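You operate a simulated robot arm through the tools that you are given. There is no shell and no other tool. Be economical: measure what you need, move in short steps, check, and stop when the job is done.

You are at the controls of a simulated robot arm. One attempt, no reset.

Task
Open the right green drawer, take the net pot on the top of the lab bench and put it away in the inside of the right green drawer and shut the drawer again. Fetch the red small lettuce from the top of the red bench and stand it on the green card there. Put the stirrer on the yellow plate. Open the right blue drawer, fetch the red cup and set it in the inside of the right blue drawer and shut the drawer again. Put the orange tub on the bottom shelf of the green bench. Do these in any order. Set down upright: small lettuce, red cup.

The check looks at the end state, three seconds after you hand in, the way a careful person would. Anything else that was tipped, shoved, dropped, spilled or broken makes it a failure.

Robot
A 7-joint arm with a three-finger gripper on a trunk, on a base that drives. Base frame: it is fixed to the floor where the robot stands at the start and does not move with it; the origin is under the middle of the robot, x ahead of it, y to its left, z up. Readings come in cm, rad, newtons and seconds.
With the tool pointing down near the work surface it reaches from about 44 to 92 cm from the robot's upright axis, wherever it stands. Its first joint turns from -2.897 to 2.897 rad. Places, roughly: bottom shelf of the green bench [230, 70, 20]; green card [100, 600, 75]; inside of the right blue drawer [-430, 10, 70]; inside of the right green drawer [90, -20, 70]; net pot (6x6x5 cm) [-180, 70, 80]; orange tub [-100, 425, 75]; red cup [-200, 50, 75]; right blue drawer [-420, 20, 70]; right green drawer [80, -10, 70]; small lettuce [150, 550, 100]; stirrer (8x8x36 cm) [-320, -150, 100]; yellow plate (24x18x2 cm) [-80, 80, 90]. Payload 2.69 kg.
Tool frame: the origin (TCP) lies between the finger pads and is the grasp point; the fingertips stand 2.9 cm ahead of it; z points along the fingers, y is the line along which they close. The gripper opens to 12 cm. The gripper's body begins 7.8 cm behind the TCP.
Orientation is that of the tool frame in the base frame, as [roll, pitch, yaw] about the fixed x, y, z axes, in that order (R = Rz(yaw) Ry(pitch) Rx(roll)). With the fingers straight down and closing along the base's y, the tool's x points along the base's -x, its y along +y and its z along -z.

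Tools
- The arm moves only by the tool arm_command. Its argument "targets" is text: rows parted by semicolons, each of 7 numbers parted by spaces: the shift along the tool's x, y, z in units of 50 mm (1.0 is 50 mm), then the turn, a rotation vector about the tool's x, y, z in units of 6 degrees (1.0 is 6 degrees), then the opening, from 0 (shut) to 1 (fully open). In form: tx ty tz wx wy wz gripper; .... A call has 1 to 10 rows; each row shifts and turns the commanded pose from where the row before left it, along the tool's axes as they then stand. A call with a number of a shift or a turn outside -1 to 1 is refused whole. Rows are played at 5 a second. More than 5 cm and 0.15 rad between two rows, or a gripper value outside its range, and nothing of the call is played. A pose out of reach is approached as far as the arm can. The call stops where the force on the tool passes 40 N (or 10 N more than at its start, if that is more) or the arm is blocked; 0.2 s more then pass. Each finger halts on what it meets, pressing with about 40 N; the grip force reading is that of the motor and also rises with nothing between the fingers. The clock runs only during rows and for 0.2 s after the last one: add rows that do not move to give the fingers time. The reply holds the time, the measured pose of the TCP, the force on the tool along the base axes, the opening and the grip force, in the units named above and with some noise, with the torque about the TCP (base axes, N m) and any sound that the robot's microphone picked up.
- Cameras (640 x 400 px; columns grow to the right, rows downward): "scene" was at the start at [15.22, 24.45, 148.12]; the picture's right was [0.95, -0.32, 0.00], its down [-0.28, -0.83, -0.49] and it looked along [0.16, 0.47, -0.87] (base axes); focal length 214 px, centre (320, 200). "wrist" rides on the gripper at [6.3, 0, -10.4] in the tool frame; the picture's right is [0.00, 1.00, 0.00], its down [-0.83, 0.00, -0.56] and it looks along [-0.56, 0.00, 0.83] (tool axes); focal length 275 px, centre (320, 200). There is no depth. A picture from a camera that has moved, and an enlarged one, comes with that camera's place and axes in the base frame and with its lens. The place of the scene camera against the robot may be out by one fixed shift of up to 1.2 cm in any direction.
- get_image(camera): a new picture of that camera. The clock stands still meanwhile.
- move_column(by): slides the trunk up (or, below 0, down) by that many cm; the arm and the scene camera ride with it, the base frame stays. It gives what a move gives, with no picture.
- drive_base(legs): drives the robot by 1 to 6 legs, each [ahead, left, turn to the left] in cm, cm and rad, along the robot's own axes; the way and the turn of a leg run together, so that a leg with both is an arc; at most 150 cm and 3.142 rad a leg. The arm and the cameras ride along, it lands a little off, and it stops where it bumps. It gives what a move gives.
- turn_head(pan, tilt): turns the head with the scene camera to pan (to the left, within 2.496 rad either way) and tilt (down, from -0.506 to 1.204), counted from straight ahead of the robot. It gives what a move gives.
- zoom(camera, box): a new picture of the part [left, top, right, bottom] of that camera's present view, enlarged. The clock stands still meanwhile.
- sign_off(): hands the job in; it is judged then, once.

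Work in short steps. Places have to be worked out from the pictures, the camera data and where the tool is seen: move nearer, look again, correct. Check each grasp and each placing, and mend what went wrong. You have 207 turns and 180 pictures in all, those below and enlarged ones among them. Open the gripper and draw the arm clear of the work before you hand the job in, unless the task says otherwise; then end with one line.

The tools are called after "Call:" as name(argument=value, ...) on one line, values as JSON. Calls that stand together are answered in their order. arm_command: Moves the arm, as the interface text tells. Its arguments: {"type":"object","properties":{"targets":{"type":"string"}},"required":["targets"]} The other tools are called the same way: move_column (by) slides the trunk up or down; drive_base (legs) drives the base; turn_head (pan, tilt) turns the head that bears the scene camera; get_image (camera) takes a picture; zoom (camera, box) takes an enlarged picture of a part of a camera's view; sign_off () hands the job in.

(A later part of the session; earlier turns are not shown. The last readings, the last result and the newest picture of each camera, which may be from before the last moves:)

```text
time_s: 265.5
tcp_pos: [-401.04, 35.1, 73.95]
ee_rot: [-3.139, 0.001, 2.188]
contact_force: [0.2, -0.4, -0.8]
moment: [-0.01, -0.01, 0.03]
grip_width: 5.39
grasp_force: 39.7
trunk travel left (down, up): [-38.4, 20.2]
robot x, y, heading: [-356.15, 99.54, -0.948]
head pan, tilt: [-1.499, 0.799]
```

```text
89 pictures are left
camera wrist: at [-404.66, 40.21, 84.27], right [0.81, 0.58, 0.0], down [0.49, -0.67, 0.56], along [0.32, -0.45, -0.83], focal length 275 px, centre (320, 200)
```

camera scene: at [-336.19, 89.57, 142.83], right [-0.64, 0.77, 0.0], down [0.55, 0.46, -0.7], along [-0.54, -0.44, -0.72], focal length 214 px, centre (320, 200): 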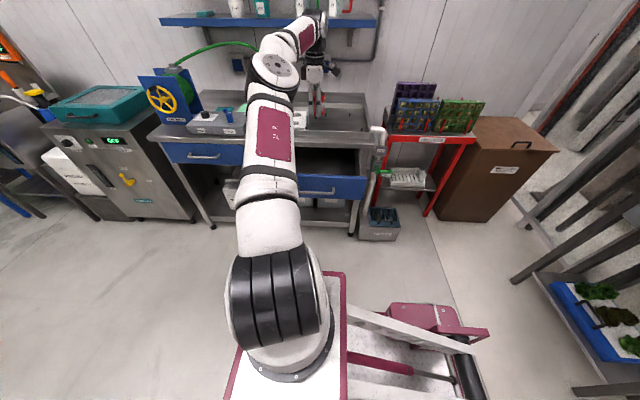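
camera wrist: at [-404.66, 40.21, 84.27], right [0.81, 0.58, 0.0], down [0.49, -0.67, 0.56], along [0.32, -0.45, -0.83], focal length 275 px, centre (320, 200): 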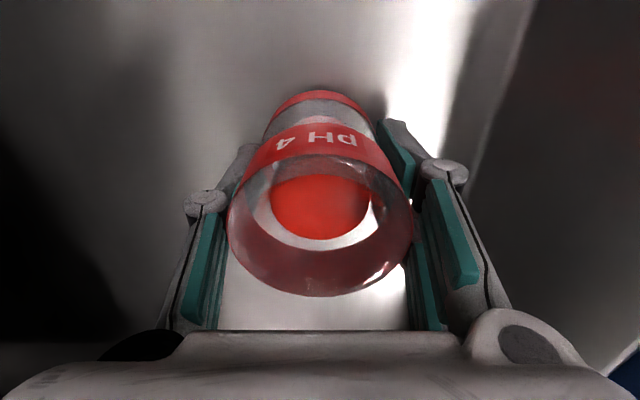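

Call:
move_column(by=-0.6)

Call:
move_column(by=-0.6)

Call:
get_image(camera="wrist")

```text
time_s: 266.0
tcp_pos: [-401.03, 35.17, 73.38]
ee_rot: [-3.138, 0.0, 2.188]
contact_force: [-0.3, -0.3, 0.1]
moment: [-0.02, 0.01, 0.0]
grip_width: 5.39
grasp_force: 39.9
trunk travel left (down, up): [-37.8, 20.8]
robot x, y, heading: [-356.92, 99.35, -0.954]
head pan, tilt: [-1.499, 0.799]
```

```text
time_s: 266.6
tcp_pos: [-401.0, 34.88, 72.78]
ee_rot: [-3.136, 0.002, 2.189]
contact_force: [0.6, -1.8, 6.6]
moment: [0.1, -0.12, -0.05]
grip_width: 5.39
grasp_force: 40.1
trunk travel left (down, up): [-37.2, 21.4]
robot x, y, heading: [-356.9, 100.05, -0.948]
head pan, tilt: [-1.499, 0.799]
```

```text
88 pictures are left
camera wrist: at [-404.64, 40.12, 83.16], right [0.81, 0.58, -0.01], down [0.49, -0.67, 0.56], along [0.32, -0.45, -0.83], focal length 275 px, centre (320, 200)
```

wrist: 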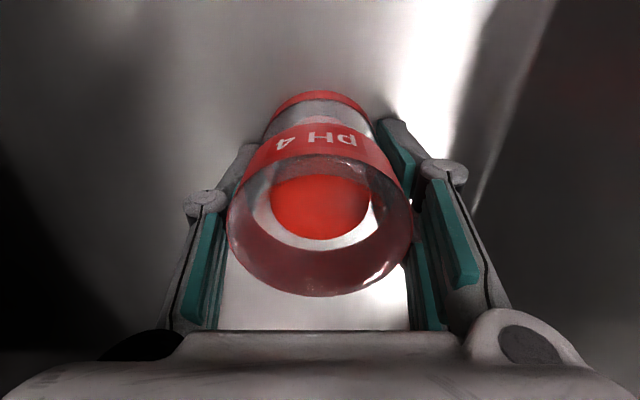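

Contact (6.6 N). Release gently and rise.

Call:
arm_command(targets="0 0 0 0 0 0 0.5;0 0 0 0 0 0 0.65;0 0 0 0 0 0 0.65;0 0 -0.3 0 0 0 0.65;0 0 -0.5 0 0 0 0.65;0 0 -0.6 0 0 0 0.65;0 0 -0.7 0 0 0 0.65;0 0 -0.7 0 0 0 0.65;0 0 -0.7 0 0 0 0.65;0 0 -0.7 0 0 0 0.65")

Call:
get_image(camera="wrist")

```text
time_s: 268.8
tcp_pos: [-401.28, 34.82, 93.75]
ee_rot: [-3.136, 0.0, 2.189]
contact_force: [-0.7, -0.5, -0.5]
moment: [-0.02, -0.04, -0.01]
grip_width: 7.79
grasp_force: 0.0
out of reach, approached as far as the arm can: row 6
trunk travel left (down, up): [-37.2, 21.4]
robot x, y, heading: [-356.94, 99.75, -0.953]
head pan, tilt: [-1.499, 0.799]
```

```text
87 pictures are left
camera wrist: at [-404.89, 40.06, 104.09], right [0.81, 0.58, 0.0], down [0.49, -0.67, 0.56], along [0.32, -0.45, -0.83], focal length 275 px, centre (320, 200)
```

wrist: 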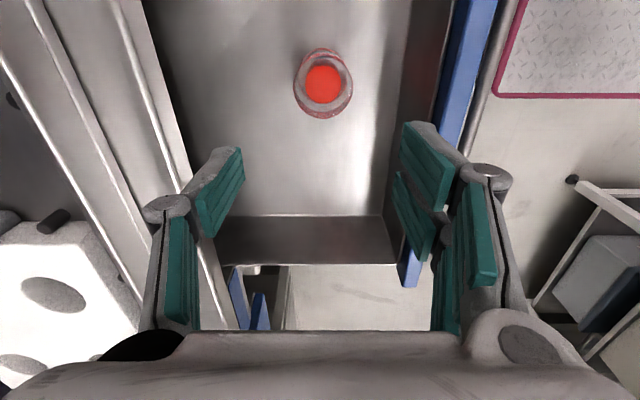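

Cup stands in the drawer. I move out in front of the handle, close the fingers, and rotate 90° so I can push the handle bar with a slim profile.

Call:
arm_command(targets="0 0.5 -0.2 0 0 0 0.3;0 0.8 0 0 0 0 0;0 0.8 0 0 0 0 0;0 0.8 0 0 0 0 0;0 0.8 0 0 0 0 0;0 0.6 0 0 0 0 0;0 0 0 0 0 1 0;0 0 0 0 0 1 0;0 0 0 0 0 1 0;0 0 0 0 0 1 0")

Call:
arm_command(targets="0 0 0 0 0 1 0;0 0 0 0 0 1 0;0 0 0 0 0 1 0;0 0 0 0 0 1 0;0 0 0 0 0 1 0;0 0 0 0 0 1 0;0 0 0 0 0 1 0;0 0 0 0 0 1 0;0 0 0 0 0 1 0;0 0 0 0 0 1 0")

Call:
get_image(camera="wrist")

```text
time_s: 271.0
tcp_pos: [-384.01, 47.35, 94.59]
ee_rot: [-3.138, 0.0, 1.77]
contact_force: [-0.6, -0.4, -0.1]
moment: [0.03, 0.0, -0.01]
grip_width: 0.0
grasp_force: 28.5
trunk travel left (down, up): [-37.2, 21.4]
robot x, y, heading: [-356.62, 99.33, -0.95]
head pan, tilt: [-1.499, 0.799]
```

```text
time_s: 273.2
tcp_pos: [-383.88, 47.26, 94.6]
ee_rot: [3.141, 0.003, 0.721]
contact_force: [0.1, -0.2, 0.8]
moment: [0.0, -0.02, -0.02]
grip_width: 0.0
grasp_force: 28.1
trunk travel left (down, up): [-37.2, 21.4]
robot x, y, heading: [-356.86, 99.33, -0.951]
head pan, tilt: [-1.499, 0.799]
```

```text
86 pictures are left
camera wrist: at [-379.12, 51.41, 104.96], right [0.66, -0.75, 0.0], down [-0.62, -0.55, 0.56], along [-0.42, -0.37, -0.83], focal length 275 px, centre (320, 200)
```

wrist: 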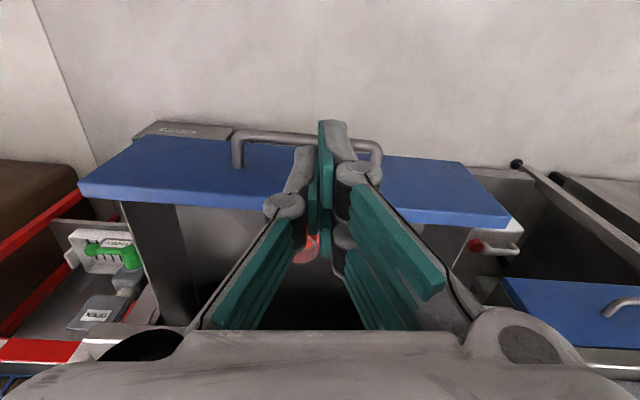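

Bar is at (-388.4,45), fingers 4.9 cm outside it. Descend to z≈75.

Call:
arm_command(targets="0 0 0.5 0 0 0.8 0;0 0 0.8 0 0 0 0;0 0 0.8 0 0 0 0;0 0 0.8 0 0 0 0;0 0 0.7 0 0 0 0;0 0 0.35 0 0 0 0;0 0 0 0 0 0 0")

Call:
get_image(camera="wrist")

```text
time_s: 274.8
tcp_pos: [-383.87, 47.36, 74.76]
ee_rot: [-3.141, 0.003, 0.638]
contact_force: [0.8, 0.0, -0.1]
moment: [-0.02, -0.01, 0.05]
grip_width: 0.0
grasp_force: 29.0
trunk travel left (down, up): [-37.2, 21.4]
robot x, y, heading: [-356.44, 99.68, -0.951]
head pan, tilt: [-1.499, 0.799]
```

```text
85 pictures are left
camera wrist: at [-378.77, 51.08, 85.1], right [0.6, -0.8, 0.0], down [-0.66, -0.5, 0.56], along [-0.45, -0.34, -0.83], focal length 275 px, centre (320, 200)
```

wrist: 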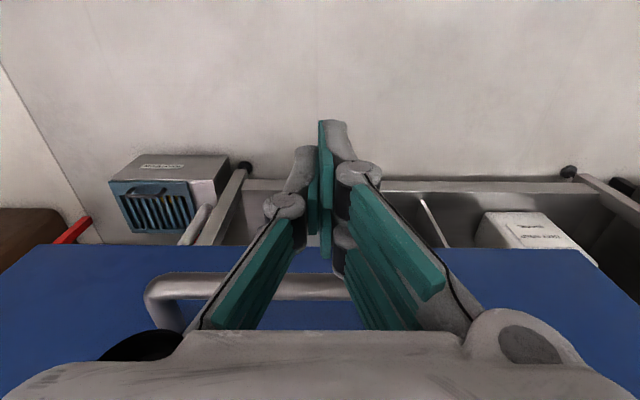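

Push the bar inward gently.

Call:
arm_command(targets="-0.3 0 0 0 0 0 0;-0.3 0 0 0 0 0 0;-0.2 0 0 0 0 0 0;-0.2 0 0 0 0 0 0;-0.2 0 0 0 0 0 0;-0.25 0 0 0 0 0 0;-0.25 0 0 0 0 0 0;-0.25 0 0 0 0 0 0;-0.25 0 0 0 0 0 0;-0.25 0 0 0 0 0 0")

Call:
get_image(camera="wrist")

```text
time_s: 277.0
tcp_pos: [-394.0, 39.94, 74.77]
ee_rot: [-3.141, 0.003, 0.639]
contact_force: [0.1, -0.1, 0.2]
moment: [0.0, 0.06, -0.04]
grip_width: 0.0
grasp_force: 29.3
trunk travel left (down, up): [-37.2, 21.4]
robot x, y, heading: [-356.76, 99.32, -0.951]
head pan, tilt: [-1.499, 0.799]
```

```text
84 pictures are left
camera wrist: at [-388.66, 43.74, 85.15], right [0.6, -0.8, 0.0], down [-0.66, -0.5, 0.56], along [-0.45, -0.34, -0.83], focal length 275 px, centre (320, 200)
```

wrist: 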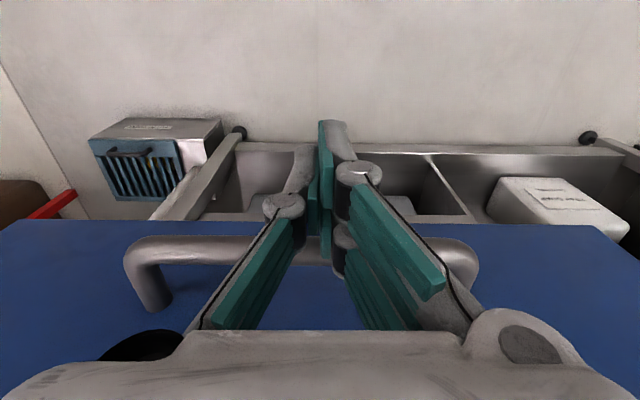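

The drawer is moving. Continue pushing ~14 cm.

Call:
arm_command(targets="-0.25 0 0 0 0 0 0;-0.25 0 0 0 0 0 0;-0.25 0 0 0 0 0 0;-0.25 0 0 0 0 0 0;-0.25 0 0 0 0 0 0;-0.25 0 0 0 0 0 0;-0.25 0 0 0 0 0 0;-0.25 0 0 0 0 0 0;-0.25 0 0 0 0 0 0;-0.25 0 0 0 0 0 0")

Call:
get_image(camera="wrist")

Call:
get_image(camera="scene")

```text
time_s: 279.2
tcp_pos: [-401.18, 34.45, 75.0]
ee_rot: [-3.14, 0.001, 0.639]
contact_force: [0.8, -0.2, 0.7]
moment: [0.04, 0.02, 0.01]
grip_width: 0.0
grasp_force: 28.4
out of reach, approached as far as the arm can: row 8, 9, 10
trunk travel left (down, up): [-37.2, 21.4]
robot x, y, heading: [-356.77, 99.77, -0.951]
head pan, tilt: [-1.499, 0.799]
```

```text
83 pictures are left
camera wrist: at [-395.97, 38.26, 85.37], right [0.6, -0.8, 0.0], down [-0.66, -0.5, 0.56], along [-0.45, -0.34, -0.83], focal length 275 px, centre (320, 200)
```

wrist: 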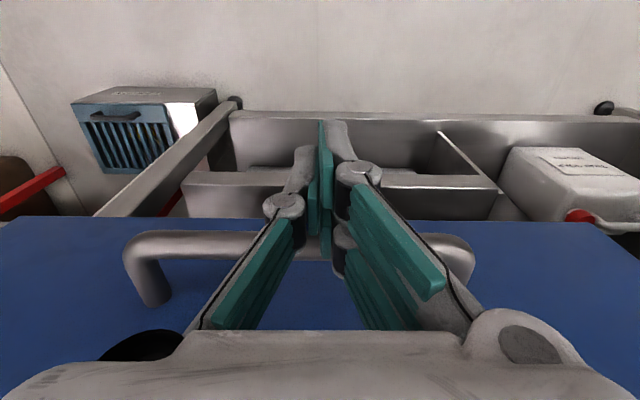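

```text
82 pictures are left
camera scene: at [-334.08, 86.63, 137.13], right [-0.64, 0.77, 0.0], down [0.55, 0.46, -0.7], along [-0.54, -0.45, -0.72], focal length 214 px, centre (320, 200)
```

scene: 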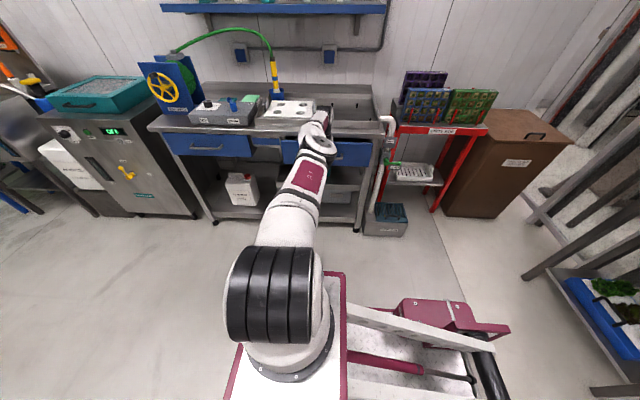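

Reach limit with ~5 cm to go; drive right 4 cm (pushes along), then finish by arm.

Call:
drive_base(legs=[[0, -4, 0]])

Call:
arm_command(targets="-0.15 0 0 0 0 0 0;-0.15 0 0 0 0 0 0;-0.15 0 0 0 0 0 0;-0.15 0 0 0 0 0 0")

Call:
get_image(camera="scene")

```text
time_s: 280.0
tcp_pos: [-404.42, 32.13, 75.05]
ee_rot: [-3.139, 0.004, 0.642]
contact_force: [0.3, -0.7, -0.1]
moment: [-0.01, -0.01, 0.03]
grip_width: 0.01
grasp_force: 28.2
trunk travel left (down, up): [-37.2, 21.4]
robot x, y, heading: [-359.99, 97.44, -0.951]
head pan, tilt: [-1.499, 0.799]
```

```text
time_s: 281.0
tcp_pos: [-404.36, 32.23, 75.06]
ee_rot: [3.139, 0.002, 0.642]
contact_force: [0.1, 0.4, -0.3]
moment: [0.0, 0.03, -0.01]
grip_width: 0.0
grasp_force: 28.6
out of reach, approached as far as the arm can: row 1, 2, 3, 4
trunk travel left (down, up): [-37.2, 21.4]
robot x, y, heading: [-360.1, 96.96, -0.948]
head pan, tilt: [-1.499, 0.799]
```

```text
81 pictures are left
camera scene: at [-337.36, 84.3, 137.13], right [-0.64, 0.77, 0.0], down [0.55, 0.46, -0.7], along [-0.54, -0.45, -0.72], focal length 214 px, centre (320, 200)
```

scene: 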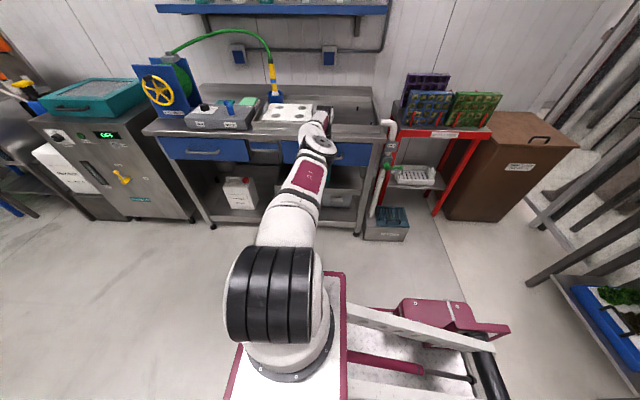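

Back the arm off 4 cm, move the base 8 cm closer, then push with the arm under force control.

Call:
arm_command(targets="0.4 0 0 0 0 0 0;0.4 0 0 0 0 0 0;0.2 0 0 0 0 0 0")

Call:
drive_base(legs=[[0, -4, 0]])

Call:
arm_command(targets="-0.2 0 0 0 0 0 0;-0.2 0 0 0 0 0 0;-0.2 0 0 0 0 0 0;-0.15 0 0 0 0 0 0;-0.15 0 0 0 0 0 0;-0.15 0 0 0 0 0 0;-0.15 0 0 0 0 0 0;-0.15 0 0 0 0 0 0")

Call:
get_image(camera="wrist")

```text
time_s: 281.8
tcp_pos: [-403.58, 32.58, 74.6]
ee_rot: [3.141, -0.009, 0.641]
contact_force: [-0.3, -0.2, 0.3]
moment: [-0.03, 0.01, 0.02]
grip_width: 0.02
grasp_force: 28.2
out of reach, approached as far as the arm can: row 1, 2, 3
trunk travel left (down, up): [-37.2, 21.4]
robot x, y, heading: [-359.8, 97.22, -0.949]
head pan, tilt: [-1.499, 0.799]
```

```text
time_s: 282.7
tcp_pos: [-404.87, 31.63, 74.47]
ee_rot: [3.14, -0.035, 0.645]
contact_force: [5.5, 3.8, 2.9]
moment: [-0.06, 0.11, 0.02]
grip_width: 0.02
grasp_force: 28.8
trunk travel left (down, up): [-37.2, 21.4]
robot x, y, heading: [-362.05, 95.75, -0.952]
head pan, tilt: [-1.499, 0.799]
stopped in leg 1: the force on the tool passed its limit at 85 N (the readings are from after the stop); the commanded pose is now the measured one
```

```text
time_s: 283.1
tcp_pos: [-404.95, 31.68, 74.35]
ee_rot: [3.14, -0.046, 0.64]
contact_force: [7.1, 7.1, 2.6]
moment: [-0.11, 0.19, 0.02]
grip_width: 0.0
grasp_force: 28.7
out of reach, approached as far as the arm can: row 1, 2
trunk travel left (down, up): [-37.2, 21.4]
robot x, y, heading: [-361.87, 95.76, -0.952]
head pan, tilt: [-1.499, 0.799]
stopped in row 2: the force on the tool passed its limit at 44 N (the readings are from after the stop); the commanded pose is now the measured one
```

```text
80 pictures are left
camera wrist: at [-400.24, 35.17, 85.01], right [0.6, -0.8, 0.0], down [-0.69, -0.51, 0.52], along [-0.41, -0.31, -0.86], focal length 275 px, centre (320, 200)
```

wrist: 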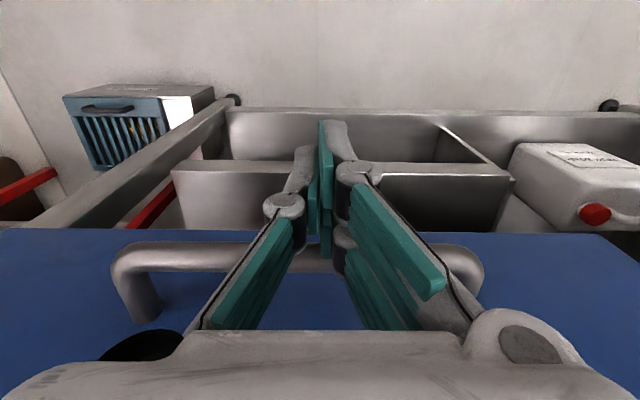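

End stop reached: the drawer is shut. Back away and verify.

Call:
drive_base(legs=[[0, 25, 0]])

Call:
arm_command(targets="0.4 0 -0.7 0 0 0 0.4;0.4 0 -0.8 0 0 0 0.4;0.4 0 -0.8 0 0 0 0.4;0.4 0 -0.8 0 0 0 0.4;0.4 0 -0.8 0 0 0 0.4;0.4 0 -0.8 0 0.4 0 0.4;0.3 0 -0.8 0 0 0 0.4;0.3 0 -0.8 0 0 0 0.4")

Call:
zoom(camera="scene", box=[220, 60, 420, 185])

```text
time_s: 284.9
tcp_pos: [-384.32, 46.32, 74.33]
ee_rot: [3.14, -0.044, 0.642]
contact_force: [-0.8, 0.8, -0.9]
moment: [0.02, 0.03, 0.04]
grip_width: 0.0
grasp_force: 28.3
trunk travel left (down, up): [-37.2, 21.4]
robot x, y, heading: [-341.29, 110.79, -0.951]
head pan, tilt: [-1.499, 0.799]
```

```text
time_s: 286.7
tcp_pos: [-373.93, 54.42, 106.49]
ee_rot: [3.14, -0.088, 0.642]
contact_force: [0.0, 0.7, -0.4]
moment: [0.05, -0.04, 0.05]
grip_width: 4.79
grasp_force: 0.0
trunk travel left (down, up): [-37.2, 21.4]
robot x, y, heading: [-341.02, 111.31, -0.954]
head pan, tilt: [-1.499, 0.799]
```

```text
3.20 times, centred on (320, 122) of scene
camera zoom: at [-318.51, 97.81, 137.13], right [-0.64, 0.77, 0.0], down [0.55, 0.46, -0.7], along [-0.54, -0.45, -0.72], focal length 686 px, centre (320, 448)
```

zoom: 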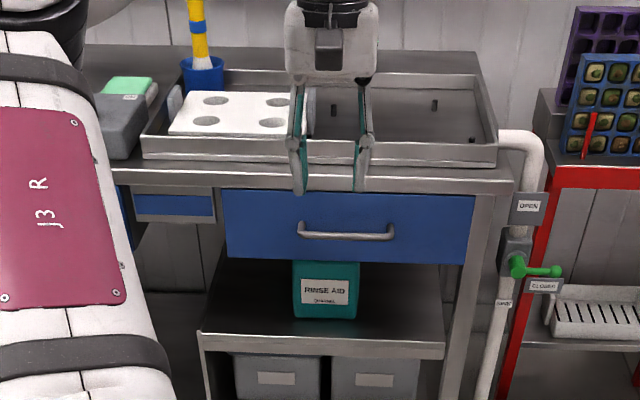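

Blue drawer is shut flush. Next the net pot: reorient the tool and go back to the table.

Call:
arm_command(targets="0 0 -0.5 0 -0.8 -1 0.5;0 0 -0.5 0 0 -1 0.5;0 0 -0.5 0 0 -1 0.5;0 0 -0.5 0 0 -1 0.5;0 0 -0.3 0 0 -1 0.5;0 0 0 0 0 -1 0.5;0 0 0 0 0 -1 0.5;0 0 0 0 0 -1 0.5;0 0 0 0 0 -1 0.5;0 0 0 0 0 -1 0.5")

Call:
arm_command(targets="0 0 0 0 0 -1 0.8;0 0 0 0 0 -1 0.8;0 0 0 0 0 -1 0.8;0 0 0 0 0 -1 0.8;0 0 0 0 0 -0.8 0.8")

Call:
drive_base(legs=[[0, 111, 0]])

Call:
move_column(by=5.7)

Call:
turn_head(pan=0.0, tilt=0.75)

Call:
get_image(camera="scene")

```text
time_s: 288.9
tcp_pos: [-374.03, 54.22, 118.13]
ee_rot: [3.135, 0.006, 1.69]
contact_force: [-0.4, 0.2, -0.3]
moment: [0.01, -0.02, 0.02]
grip_width: 6.0
grasp_force: 0.1
trunk travel left (down, up): [-37.2, 21.4]
robot x, y, heading: [-341.0, 110.52, -0.945]
head pan, tilt: [-1.499, 0.799]
```

```text
time_s: 290.1
tcp_pos: [-374.03, 54.19, 117.93]
ee_rot: [3.137, 0.007, 2.193]
contact_force: [-0.9, -0.6, 0.3]
moment: [0.01, 0.02, -0.02]
grip_width: 9.61
grasp_force: 0.0
trunk travel left (down, up): [-37.2, 21.4]
robot x, y, heading: [-341.2, 110.69, -0.948]
head pan, tilt: [-1.499, 0.799]
```

```text
time_s: 295.8
tcp_pos: [-283.23, 119.24, 118.02]
ee_rot: [3.138, 0.007, 2.192]
contact_force: [0.8, -0.5, 0.0]
moment: [0.02, 0.0, 0.0]
grip_width: 9.6
grasp_force: 0.0
trunk travel left (down, up): [-37.2, 21.4]
robot x, y, heading: [-250.51, 175.6, -0.948]
head pan, tilt: [-1.499, 0.799]
```

```text
time_s: 296.8
tcp_pos: [-283.22, 119.14, 123.72]
ee_rot: [3.139, 0.007, 2.195]
contact_force: [0.6, -0.3, -0.2]
moment: [0.0, -0.02, 0.02]
grip_width: 9.61
grasp_force: 0.0
trunk travel left (down, up): [-42.9, 15.7]
robot x, y, heading: [-250.73, 176.0, -0.95]
head pan, tilt: [-1.499, 0.799]
```

```text
time_s: 298.4
tcp_pos: [-283.39, 119.25, 123.62]
ee_rot: [3.138, 0.006, 2.193]
contact_force: [-0.3, 0.2, 0.6]
moment: [0.01, 0.01, 0.0]
grip_width: 9.61
grasp_force: 0.1
trunk travel left (down, up): [-42.9, 15.7]
robot x, y, heading: [-250.93, 175.84, -0.947]
head pan, tilt: [0.0, 0.75]
```

```text
78 pictures are left
camera scene: at [-218.93, 164.3, 143.23], right [-0.81, -0.58, 0.0], down [-0.4, 0.55, -0.73], along [0.43, -0.59, -0.68], focal length 214 px, centre (320, 200)
```

scene: 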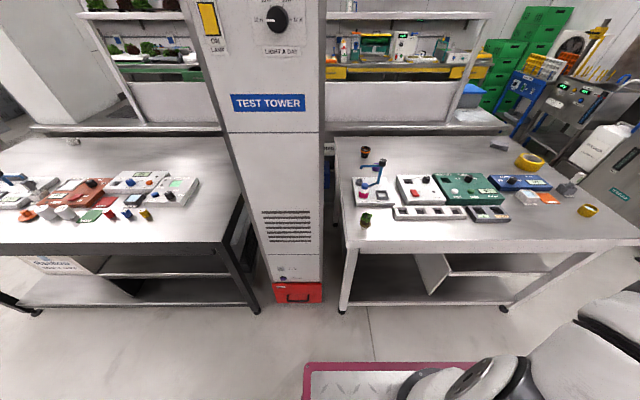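

Call:
zoom(camera="scene", box=[320, 130, 420, 230])

```text
4.00 times, centred on (370, 180) of scene
camera zoom: at [-218.93, 164.3, 143.23], right [-0.81, -0.58, 0.0], down [-0.4, 0.55, -0.73], along [0.43, -0.59, -0.68], focal length 858 px, centre (120, 280)
```

zoom: 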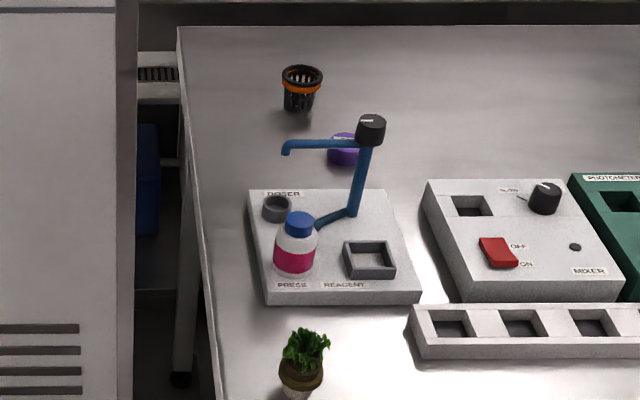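

Net pot ≈(-178.3,67.3), about 106 cm ahead of the base when the base is close to the table, so I'll need a tilted tool. Position and swing the arm forward.

Call:
drive_base(legs=[[24, 3, 0]])

Call:
arm_command(targets="-0.9 0 0 0 0 0 0.8;-0.9 0 0 0 0 0 0.8;-0.9 0 0 0 0 0 0.8;-0.9 0 0 0 0 0 0.8;-0.9 0 0 0 0 0 0.8;-0.9 0 0 0 0 0 0.8;-0.9 0 0 0 0 0 0.8;-0.9 0 0 0 0 0 0.8;-0.6 0.6 0 0 0 0 0.8;-0.5 0.7 0 0 0 0 0.8")

Call:
arm_command(targets="0 0.9 0 0 0 0 0.8;0 0.9 0 0 0 0 0.8;0 0.9 0 0 0 0 0.8;0 0.9 0 0 0 0 0.8;0 0.9 0 0 0 0 0.8;0 0.9 0 0 0 0 0.8;0 0.9 0 0 0 0 0.8;0 0.9 0 0 0 0 0.8;0 0.9 0 0 0 0 0.8")

Call:
get_image(camera="wrist")

```text
time_s: 300.2
tcp_pos: [-266.63, 101.25, 123.9]
ee_rot: [3.139, 0.007, 2.195]
contact_force: [-0.1, 0.4, -0.1]
moment: [0.0, -0.04, -0.01]
grip_width: 9.57
grasp_force: 0.1
trunk travel left (down, up): [-42.9, 15.7]
robot x, y, heading: [-234.22, 157.97, -0.942]
head pan, tilt: [0.0, 0.75]
```

```text
time_s: 302.4
tcp_pos: [-237.25, 73.72, 123.56]
ee_rot: [3.138, 0.006, 2.193]
contact_force: [-1.2, -0.6, 0.1]
moment: [0.02, -0.11, -0.01]
grip_width: 9.62
grasp_force: 0.1
out of reach, approached as far as the arm can: row 7, 8, 9, 10
trunk travel left (down, up): [-42.9, 15.7]
robot x, y, heading: [-234.0, 157.79, -0.943]
head pan, tilt: [0.0, 0.75]
```

```text
time_s: 304.4
tcp_pos: [-204.22, 97.47, 123.96]
ee_rot: [3.138, 0.005, 2.192]
contact_force: [-1.4, 0.5, 0.4]
moment: [0.07, -0.13, -0.01]
grip_width: 9.61
grasp_force: 0.1
trunk travel left (down, up): [-42.9, 15.7]
robot x, y, heading: [-233.99, 158.15, -0.946]
head pan, tilt: [0.0, 0.75]
```

```text
76 pictures are left
camera wrist: at [-207.9, 102.64, 134.27], right [0.81, 0.59, 0.0], down [0.48, -0.67, 0.56], along [0.33, -0.45, -0.83], focal length 275 px, centre (320, 200)
```

wrist: 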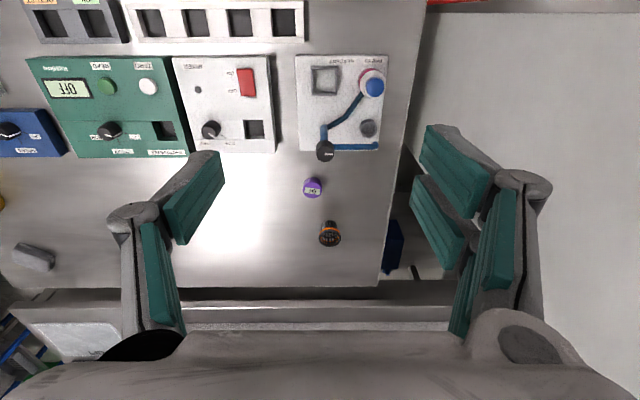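

Pot ≈(-180,68.5) from here. Tilt the tool 30° forward and advance over it.

Call:
arm_command(targets="0 0 0 0 -1 0 0.8;0 0 0 0 -1 0 0.8;0 0 0 0 -1 0 0.8;0 0 0 0 -1 0 0.8;0 0 0 0 -1 0 0.8")

Call:
arm_command(targets="-0.59 0.06 0.6 0 0 0 0.8;-0.59 0.06 0.6 0 0 0 0.8;-0.59 0.06 0.6 0 0 0 0.8;-0.59 0.06 0.6 0 0 0 0.8;-0.59 0.06 0.6 0 0 0 0.8;-0.59 0.06 0.6 0 0 0 0.8;-0.59 0.06 0.6 0 0 0 0.8;-0.59 0.06 0.6 0 0 0 0.8")

Call:
get_image(camera="wrist")

Call:
get_image(camera="scene")

```text
time_s: 305.6
tcp_pos: [-204.18, 97.47, 123.86]
ee_rot: [3.137, 0.532, 2.193]
contact_force: [-0.4, -0.5, 0.0]
moment: [0.0, -0.01, -0.05]
grip_width: 9.59
grasp_force: 0.0
trunk travel left (down, up): [-42.9, 15.7]
robot x, y, heading: [-233.9, 157.87, -0.943]
head pan, tilt: [0.0, 0.75]
```

```text
time_s: 307.6
tcp_pos: [-181.11, 77.13, 120.37]
ee_rot: [3.103, 0.604, 2.205]
contact_force: [-0.5, 0.1, 0.3]
moment: [0.01, -0.03, -0.02]
grip_width: 9.58
grasp_force: 0.0
trunk travel left (down, up): [-42.9, 15.7]
robot x, y, heading: [-233.48, 160.23, -0.922]
head pan, tilt: [0.0, 0.75]
stopped in row 8: the arm was blocked; the commanded pose is now the measured one
```

```text
75 pictures are left
camera wrist: at [-188.0, 85.76, 125.35], right [0.79, 0.61, 0.03], down [0.2, -0.31, 0.93], along [0.58, -0.73, -0.37], focal length 275 px, centre (320, 200)
```

wrist: 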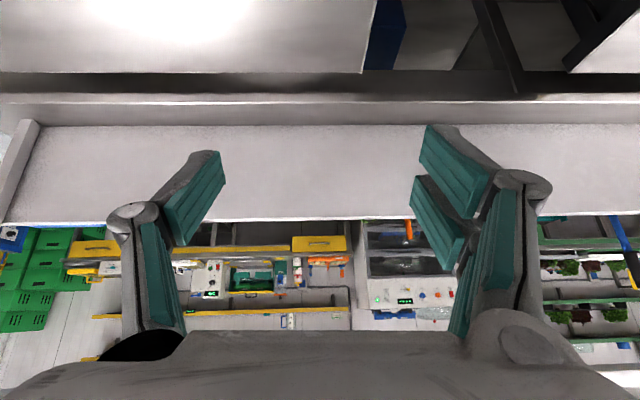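

```text
74 pictures are left
camera scene: at [-203.97, 152.58, 144.46], right [-0.79, -0.61, 0.0], down [-0.4, 0.53, -0.75], along [0.46, -0.6, -0.66], focal length 214 px, centre (320, 200)
```

scene: 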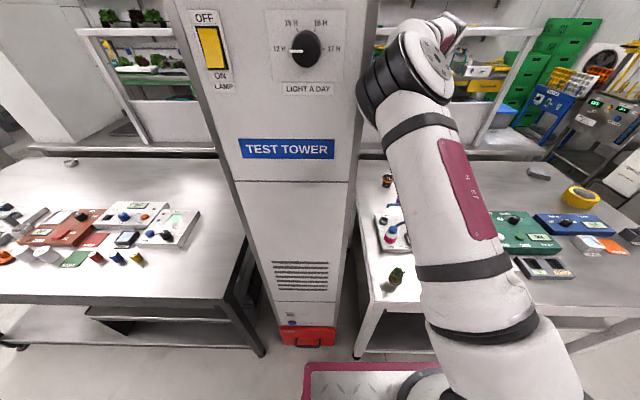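

The elbow touched the tower edge. I retract the arm a bit, and shift the base right to give clearance.

Call:
arm_command(targets="0.59 -0.06 -0.6 0 0 0 0.8;0.59 -0.06 -0.6 0 0 0 0.8;0.59 -0.06 -0.6 0 0 0 0.8")

Call:
drive_base(legs=[[0, -22, -0.02]])

Call:
get_image(camera="scene")

```text
time_s: 308.4
tcp_pos: [-186.83, 84.31, 119.66]
ee_rot: [3.119, 0.56, 2.217]
contact_force: [0.3, 0.3, -0.2]
moment: [-0.01, 0.0, 0.02]
grip_width: 9.62
grasp_force: 0.2
trunk travel left (down, up): [-42.9, 15.7]
robot x, y, heading: [-232.63, 159.59, -0.915]
head pan, tilt: [0.0, 0.75]
```

```text
time_s: 310.1
tcp_pos: [-206.9, 70.01, 119.76]
ee_rot: [3.119, 0.562, 2.192]
contact_force: [0.4, 0.1, -0.3]
moment: [-0.02, -0.04, -0.01]
grip_width: 9.59
grasp_force: 0.0
trunk travel left (down, up): [-42.9, 15.7]
robot x, y, heading: [-250.55, 146.66, -0.94]
head pan, tilt: [0.0, 0.75]
```

```text
73 pictures are left
camera scene: at [-218.86, 135.12, 143.23], right [-0.81, -0.59, 0.0], down [-0.4, 0.55, -0.73], along [0.43, -0.59, -0.68], focal length 214 px, centre (320, 200)
```

scene: 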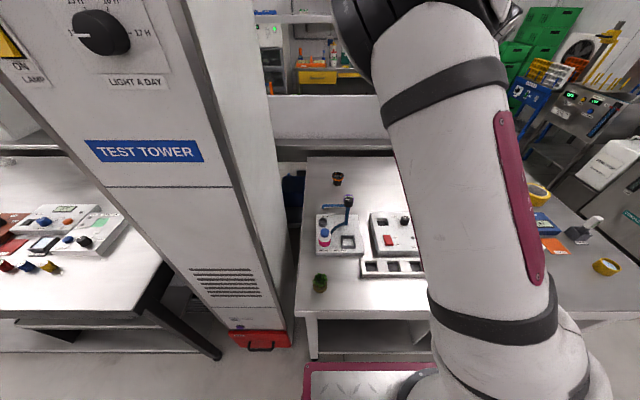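

All undisturbed. Pot is now 105 ahead/11 left. Move over it, lowering.

Call:
arm_command(targets="-0.5 0.5 0.4 0 0 0 0.8;-0.5 0.5 0.4 0 0 0 0.8;-0.4 0.6 0.5 0 0 0 0.8;-0.2 0.6 0.5 0 0 0 0.8;-0.1 0.6 0.6 0 0 0 0.8;0 0.6 0.6 0 0 0 0.8;0 0.6 0.5 0 0 0 0.8")

Call:
get_image(camera="wrist")

Call:
get_image(camera="scene")

```text
time_s: 311.7
tcp_pos: [-180.97, 68.62, 109.89]
ee_rot: [3.121, 0.561, 2.189]
contact_force: [-1.4, -0.3, -0.2]
moment: [0.05, -0.02, 0.02]
grip_width: 9.6
grasp_force: 0.1
trunk travel left (down, up): [-42.9, 15.7]
robot x, y, heading: [-250.49, 146.3, -0.938]
head pan, tilt: [0.0, 0.75]
```

```text
72 pictures are left
camera wrist: at [-187.36, 77.3, 115.34], right [0.81, 0.59, 0.02], down [0.23, -0.34, 0.91], along [0.55, -0.73, -0.41], focal length 275 px, centre (320, 200)
```

wrist: 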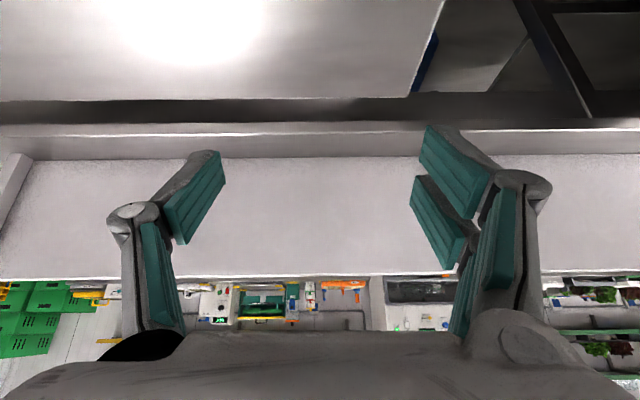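

```text
71 pictures are left
camera scene: at [-218.89, 135.11, 143.24], right [-0.81, -0.59, 0.0], down [-0.4, 0.55, -0.73], along [0.43, -0.59, -0.68], focal length 214 px, centre (320, 200)
```

scene: 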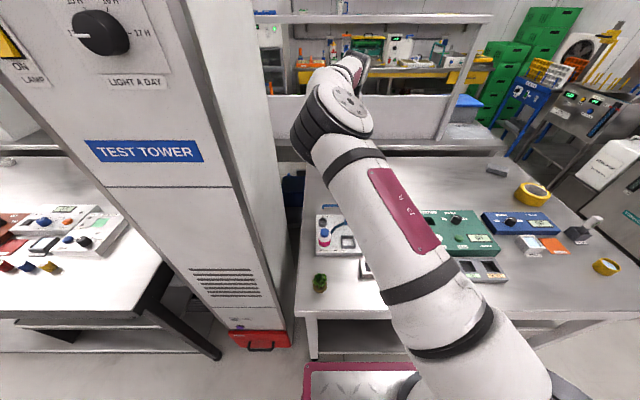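

Reached above the pot without trouble. Lower 13 cm vertically until the pot comes into the wrist view.

Call:
arm_command(targets="0.35 0 0.55 0 0 0 0.8;0.35 0 0.55 0 0 0 0.8;0.35 0 0.55 0 0 0 0.8;0.35 0 0.55 0 0 0 0.8;0 0 0 0 0 0 0.8")

Call:
get_image(camera="wrist")

Call:
get_image(camera="scene")

```text
time_s: 312.9
tcp_pos: [-180.88, 69.04, 96.85]
ee_rot: [3.121, 0.561, 2.189]
contact_force: [0.5, 0.6, 0.3]
moment: [0.0, -0.01, -0.01]
grip_width: 9.62
grasp_force: 0.0
trunk travel left (down, up): [-42.9, 15.7]
robot x, y, heading: [-250.66, 146.63, -0.94]
head pan, tilt: [0.0, 0.75]
```

```text
70 pictures are left
camera wrist: at [-187.26, 77.61, 102.29], right [0.81, 0.59, 0.02], down [0.23, -0.34, 0.91], along [0.55, -0.73, -0.41], focal length 275 px, centre (320, 200)
```

wrist: 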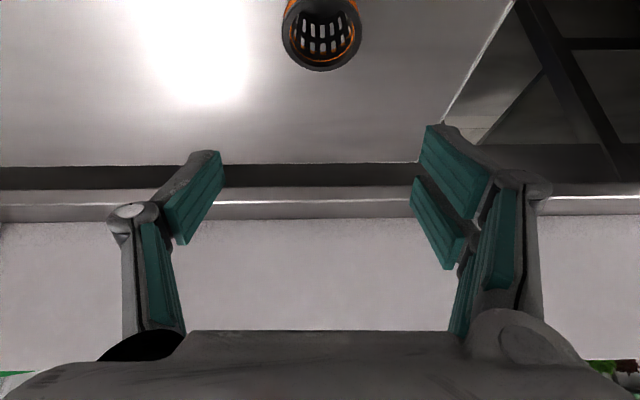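

```text
69 pictures are left
camera scene: at [-218.85, 135.13, 143.23], right [-0.81, -0.59, 0.0], down [-0.4, 0.55, -0.73], along [0.43, -0.59, -0.68], focal length 214 px, centre (320, 200)
```

scene: 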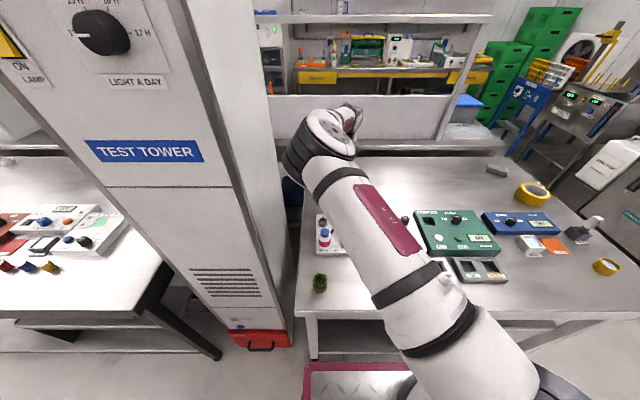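

Pot rim at (-178.4,66.4), z≈82. Descend along to z≈84 first.

Call:
arm_command(targets="0.1 0.02 0.62 0 0 0 0.8;0.22 0.02 0.62 0 0 0 0.8;0.25 0.02 0.62 0 0 0 0.8;0.25 0.02 0.6 0 0 0 0.8;0 0 0 0 0 0 0.8")

Call:
get_image(camera="wrist")

```text
time_s: 314.1
tcp_pos: [-178.5, 66.53, 84.24]
ee_rot: [3.118, 0.56, 2.189]
contact_force: [-0.5, 0.5, 0.3]
moment: [-0.01, 0.01, 0.0]
grip_width: 9.59
grasp_force: 0.1
trunk travel left (down, up): [-42.9, 15.7]
robot x, y, heading: [-250.63, 146.31, -0.942]
head pan, tilt: [0.0, 0.75]
```

```text
68 pictures are left
camera wrist: at [-185.0, 75.22, 89.68], right [0.81, 0.59, 0.02], down [0.23, -0.34, 0.91], along [0.55, -0.73, -0.41], focal length 275 px, centre (320, 200)
```

wrist: 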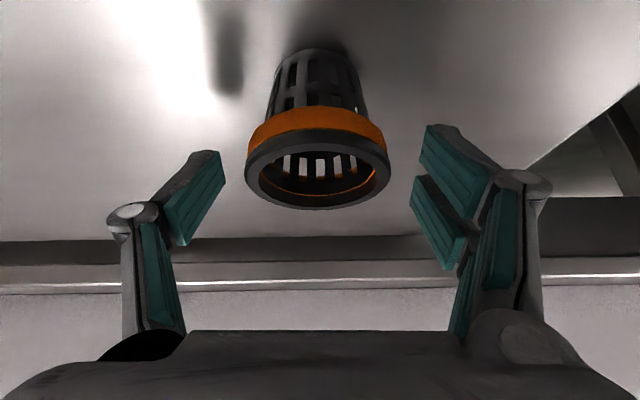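

Descend the last 3.5 cm with a slight pull-back, then close.

Call:
arm_command(targets="0.26 0 0.25 0 0 0 0.8;0.26 0 0.22 0 0 0 0.8;0 0 0 0 0 0 0.8;0 0 0 0 0 0 0.5;0 0 0 0 0 0 0.3;0 0 0 0 0 0 0.3;0 0 0 0 0 0 0.3")

Call:
get_image(camera="wrist")

```text
time_s: 314.7
tcp_pos: [-178.2, 67.24, 82.17]
ee_rot: [3.11, 0.583, 2.184]
contact_force: [0.8, 4.3, 7.8]
moment: [0.37, -0.27, 0.11]
grip_width: 10.37
grasp_force: 4.0
trunk travel left (down, up): [-42.9, 15.7]
robot x, y, heading: [-250.3, 146.31, -0.939]
head pan, tilt: [0.0, 0.75]
stopped in row 3: the force on the tool passed its limit at 43 N (the readings are from after the stop); the commanded pose is now the measured one
```

```text
67 pictures are left
camera wrist: at [-184.86, 75.94, 87.41], right [0.81, 0.59, 0.02], down [0.21, -0.32, 0.92], along [0.55, -0.74, -0.39], focal length 275 px, centre (320, 200)
```

wrist: 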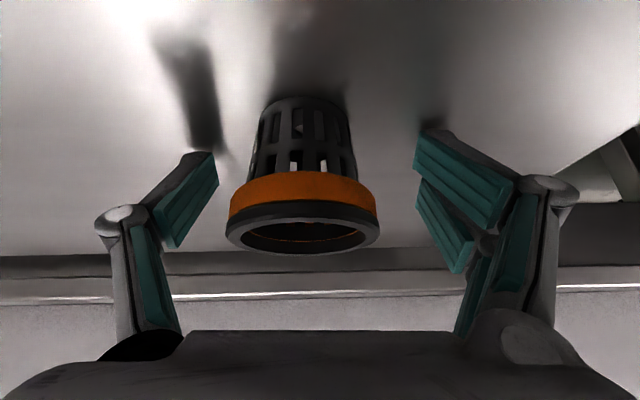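

Fingertips touched the table; raise 0.4 cm and close on the pot.

Call:
arm_command(targets="0.02 0 -0.1 0 0 0 0.8;0 0 0 0 0 0 0.6;0 0 0 0 0 0 0.4;0 0 0 0 0 0 0.3;0 0 0 0 0 0 0.3;0 0 0 0 0 0 0.3")

Call:
get_image(camera="wrist")

```text
time_s: 315.6
tcp_pos: [-177.81, 67.63, 83.41]
ee_rot: [3.1, 0.596, 2.183]
contact_force: [4.1, 7.5, 20.7]
moment: [0.66, -0.58, -0.09]
grip_width: 5.11
grasp_force: 10.7
trunk travel left (down, up): [-42.9, 15.7]
robot x, y, heading: [-250.32, 146.25, -0.935]
head pan, tilt: [0.0, 0.75]
stopped in row 4: the force on the tool passed its limit at 45 N (the readings are from after the stop); the commanded pose is now the measured one
```

```text
66 pictures are left
camera wrist: at [-184.51, 76.37, 88.44], right [0.8, 0.6, 0.03], down [0.2, -0.32, 0.93], along [0.56, -0.74, -0.38], focal length 275 px, centre (320, 200)
```

wrist: 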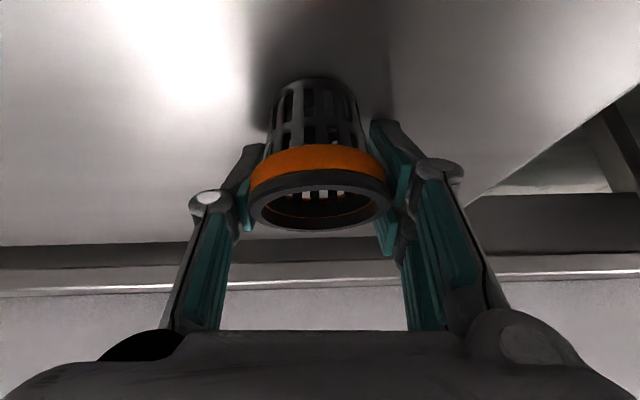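

Relieve the downward pressure slightly and complete the grip.

Call:
arm_command(targets="0.05 0 -0.08 0 0 0 0.4;0 0 0 0 0 0 0.3;0 0 0 0 0 0 0.25;0 0 0 0 0 0 0.25")

Call:
get_image(camera="wrist")

```text
time_s: 316.6
tcp_pos: [-178.33, 67.83, 83.4]
ee_rot: [3.105, 0.593, 2.184]
contact_force: [11.3, -8.1, 27.9]
moment: [0.22, -0.96, -0.38]
grip_width: 4.84
grasp_force: 40.0
trunk travel left (down, up): [-42.9, 15.7]
robot x, y, heading: [-250.53, 146.35, -0.933]
head pan, tilt: [0.0, 0.75]
```

```text
65 pictures are left
camera wrist: at [-184.98, 76.6, 88.52], right [0.8, 0.59, 0.03], down [0.2, -0.32, 0.93], along [0.56, -0.74, -0.38], focal length 275 px, centre (320, 200)
```

wrist: 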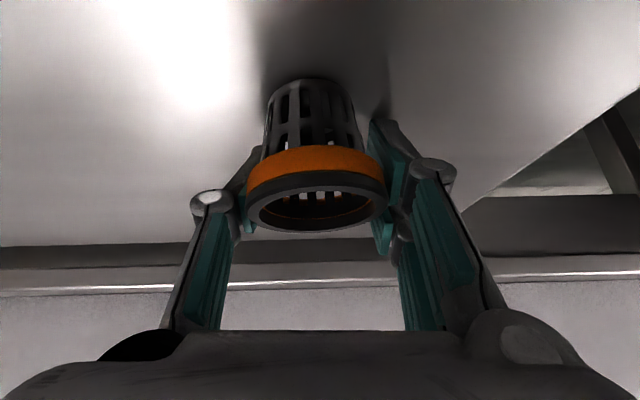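

Gripped (4.8 cm, 40 N). Lift.

Call:
arm_command(targets="-0.1 0 -0.2 0 0 0 0.2;-0.25 0 -0.4 0 0 0 0.2;-0.3 0 -0.5 0 0 0 0.2;-0.3 0 -0.5 0 0 0 0.2;-0.3 0 -0.5 0 0 0 0.2;-0.3 0 -0.5 0 0 0 0.2;-0.3 0 -0.5 0 0 0 0.2")

Call:
get_image(camera="wrist")

```text
time_s: 318.2
tcp_pos: [-179.4, 68.39, 101.22]
ee_rot: [3.107, 0.588, 2.183]
contact_force: [1.1, 0.2, -0.7]
moment: [0.01, -0.05, -0.01]
grip_width: 4.86
grasp_force: 40.4
trunk travel left (down, up): [-42.9, 15.7]
robot x, y, heading: [-250.59, 146.65, -0.938]
head pan, tilt: [0.0, 0.75]
```

```text
64 pictures are left
camera wrist: at [-186.02, 77.15, 106.32], right [0.8, 0.59, 0.03], down [0.21, -0.32, 0.92], along [0.56, -0.74, -0.38], focal length 275 px, centre (320, 200)
```

wrist: 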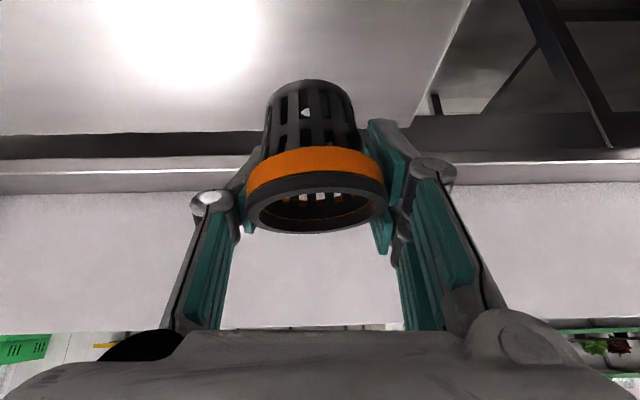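

Held. Raise, move right away from tower, and retract.

Call:
arm_command(targets="-0.1 -0.6 -0.5 0 0 0 0.2;0 -0.6 -0.5 0 0 0 0.2;0.1 -0.6 -0.5 0 0 0 0.2;0.3 -0.6 -0.5 0 0 0 0.2;0.5 -0.6 -0.4 0 0 0 0.2;0.6 -0.5 -0.4 0 0 0 0.2;0.6 -0.4 -0.4 0 0 0 0.2;0.6 0 -0.3 0 1 0 0.2;0.6 0 -0.3 0 1 0 0.2;0.6 0 -0.3 0 1 0 0.2")

Call:
arm_command(targets="0.3 -0.5 0 0 1 0 0.2;0.3 -0.5 0 0 1 0 0.2;0.3 -0.6 0 0 0.7 0 0.2;0.3 -0.8 0 0 0 0 0.2;0.3 -0.8 0 0 0 0 0.2;0.3 -0.8 0 0 0 0 0.2;0.6 -0.6 0 0 0 0 0.2")

```text
time_s: 320.4
tcp_pos: [-211.49, 78.63, 108.23]
ee_rot: [3.113, 0.273, 2.196]
contact_force: [-0.3, -0.8, -0.4]
moment: [0.01, 0.01, -0.01]
grip_width: 4.9
grasp_force: 39.9
trunk travel left (down, up): [-42.9, 15.7]
robot x, y, heading: [-250.52, 146.59, -0.942]
head pan, tilt: [0.0, 0.75]
```

```text
time_s: 322.0
tcp_pos: [-236.94, 74.63, 106.74]
ee_rot: [3.112, -0.008, 2.207]
contact_force: [0.7, 1.7, 0.3]
moment: [-0.04, 0.03, 0.0]
grip_width: 4.9
grasp_force: 40.3
trunk travel left (down, up): [-42.9, 15.7]
robot x, y, heading: [-250.54, 146.23, -0.942]
head pan, tilt: [0.0, 0.75]
```

Level now. Raise, tuck the arm to the right, raise the trunk, and drive the known route back round to the green drawer.

Call:
arm_command(targets="0.5 0 -0.7 0 0 0 0.2;0.5 0 -0.7 0 0 0 0.2;0.6 -0.3 -0.6 0 0 0 0.2;0.7 -0.5 0 0 0 0 0.2;0.8 -0.5 0 0 0 0 0.2;0.8 -0.5 0 0 0 0 0.2;0.8 -0.5 0 0 0 0 0.2;0.8 -0.5 0 0 0 0 0.2;0.8 -0.5 0 0 0 0 0.2;0.8 -0.3 0 0 0 0 0.2")

Call:
move_column(by=12)

Call:
drive_base(legs=[[-25, 0, 0], [0, -138, 0], [140, 0, 0]])

```text
time_s: 324.2
tcp_pos: [-272.55, 92.19, 116.3]
ee_rot: [3.111, -0.009, 2.203]
contact_force: [0.9, -0.4, 0.5]
moment: [0.05, 0.07, -0.01]
grip_width: 4.92
grasp_force: 40.4
trunk travel left (down, up): [-42.9, 15.7]
robot x, y, heading: [-250.51, 146.37, -0.938]
head pan, tilt: [0.0, 0.75]
```

```text
time_s: 325.7
tcp_pos: [-272.61, 92.21, 128.51]
ee_rot: [3.11, -0.008, 2.204]
contact_force: [-0.4, 0.1, -0.1]
moment: [-0.02, 0.01, 0.0]
grip_width: 4.89
grasp_force: 40.2
trunk travel left (down, up): [-54.9, 3.7]
robot x, y, heading: [-250.66, 146.42, -0.937]
head pan, tilt: [0.0, 0.75]
```

```text
time_s: 340.6
tcp_pos: [-321.9, -82.48, 128.6]
ee_rot: [3.112, -0.007, 2.196]
contact_force: [-0.2, -0.1, -0.2]
moment: [0.01, 0.0, 0.04]
grip_width: 4.65
grasp_force: 40.1
trunk travel left (down, up): [-54.9, 3.7]
robot x, y, heading: [-299.32, -28.79, -0.941]
head pan, tilt: [0.0, 0.75]
```

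Grip width changed a little; check the pot.

Call:
get_image(camera="wrist")

```text
63 pictures are left
camera wrist: at [-325.74, -77.68, 138.99], right [0.81, 0.59, 0.03], down [0.48, -0.69, 0.55], along [0.34, -0.43, -0.84], focal length 275 px, centre (320, 200)
```

wrist: 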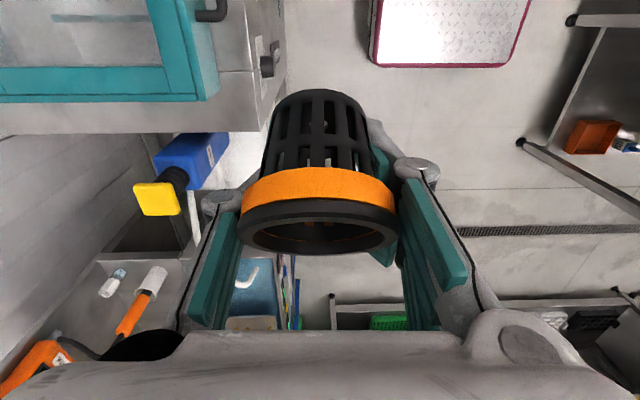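

Still held. Continue around to the main aisle.

Call:
drive_base(legs=[[130, 0, 0], [0, 25, 0], [0, 0, 1.58], [100, 0, 0]])

Call:
get_image(camera="wrist")

```text
time_s: 357.3
tcp_pos: [-65.92, -82.57, 128.57]
ee_rot: [3.111, -0.009, -2.508]
contact_force: [0.3, 0.5, -0.2]
moment: [0.02, 0.01, 0.03]
grip_width: 3.85
grasp_force: 40.1
trunk travel left (down, up): [-54.9, 3.7]
robot x, y, heading: [-120.15, -60.76, 0.631]
head pan, tilt: [0.0, 0.75]
```

```text
62 pictures are left
camera wrist: at [-70.73, -86.61, 138.99], right [-0.6, 0.8, 0.03], down [0.68, 0.49, 0.55], along [0.43, 0.35, -0.84], focal length 275 px, centre (320, 200)
```

wrist: 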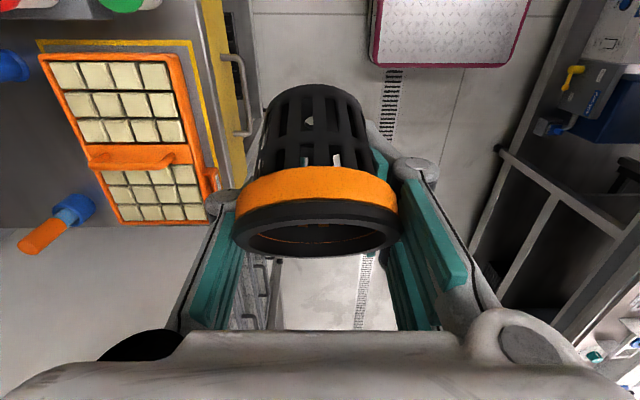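

The tapered pot is creeping under full grip force; I command the fingers to hold just at its present width.

Call:
arm_command(targets="0 0 0 0 0 0 0.318;0 0 0 0 0 0 0.318")

Call:
drive_base(legs=[[85, 0, 0]])

Call:
get_image(camera="wrist")

```text
time_s: 357.9
tcp_pos: [-66.01, -82.54, 128.62]
ee_rot: [3.112, -0.009, -2.508]
contact_force: [0.5, -0.1, -0.7]
moment: [0.02, 0.01, -0.02]
grip_width: 4.07
grasp_force: 0.1
trunk travel left (down, up): [-54.9, 3.7]
robot x, y, heading: [-120.09, -60.72, 0.633]
head pan, tilt: [0.0, 0.75]
```

```text
time_s: 362.4
tcp_pos: [3.34, -29.43, 128.64]
ee_rot: [3.111, -0.007, -2.484]
contact_force: [-0.1, -0.2, -0.8]
moment: [0.0, -0.01, 0.02]
grip_width: 4.0
grasp_force: 0.1
trunk travel left (down, up): [-54.9, 3.7]
robot x, y, heading: [-51.14, -8.81, 0.66]
head pan, tilt: [0.0, 0.75]
```

```text
61 pictures are left
camera wrist: at [-1.3, -33.45, 138.99], right [-0.62, 0.79, 0.03], down [0.67, 0.5, 0.55], along [0.42, 0.36, -0.84], focal length 275 px, centre (320, 200)
```

wrist: 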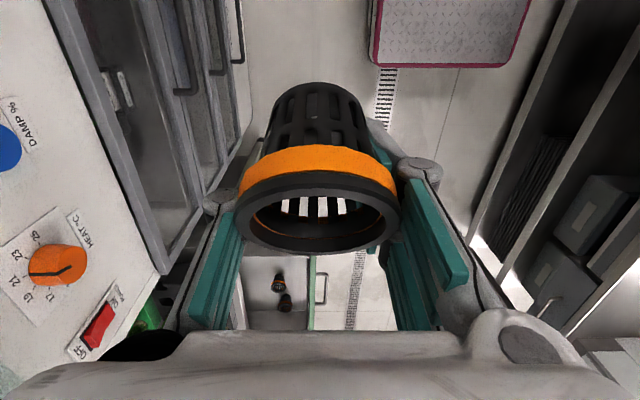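

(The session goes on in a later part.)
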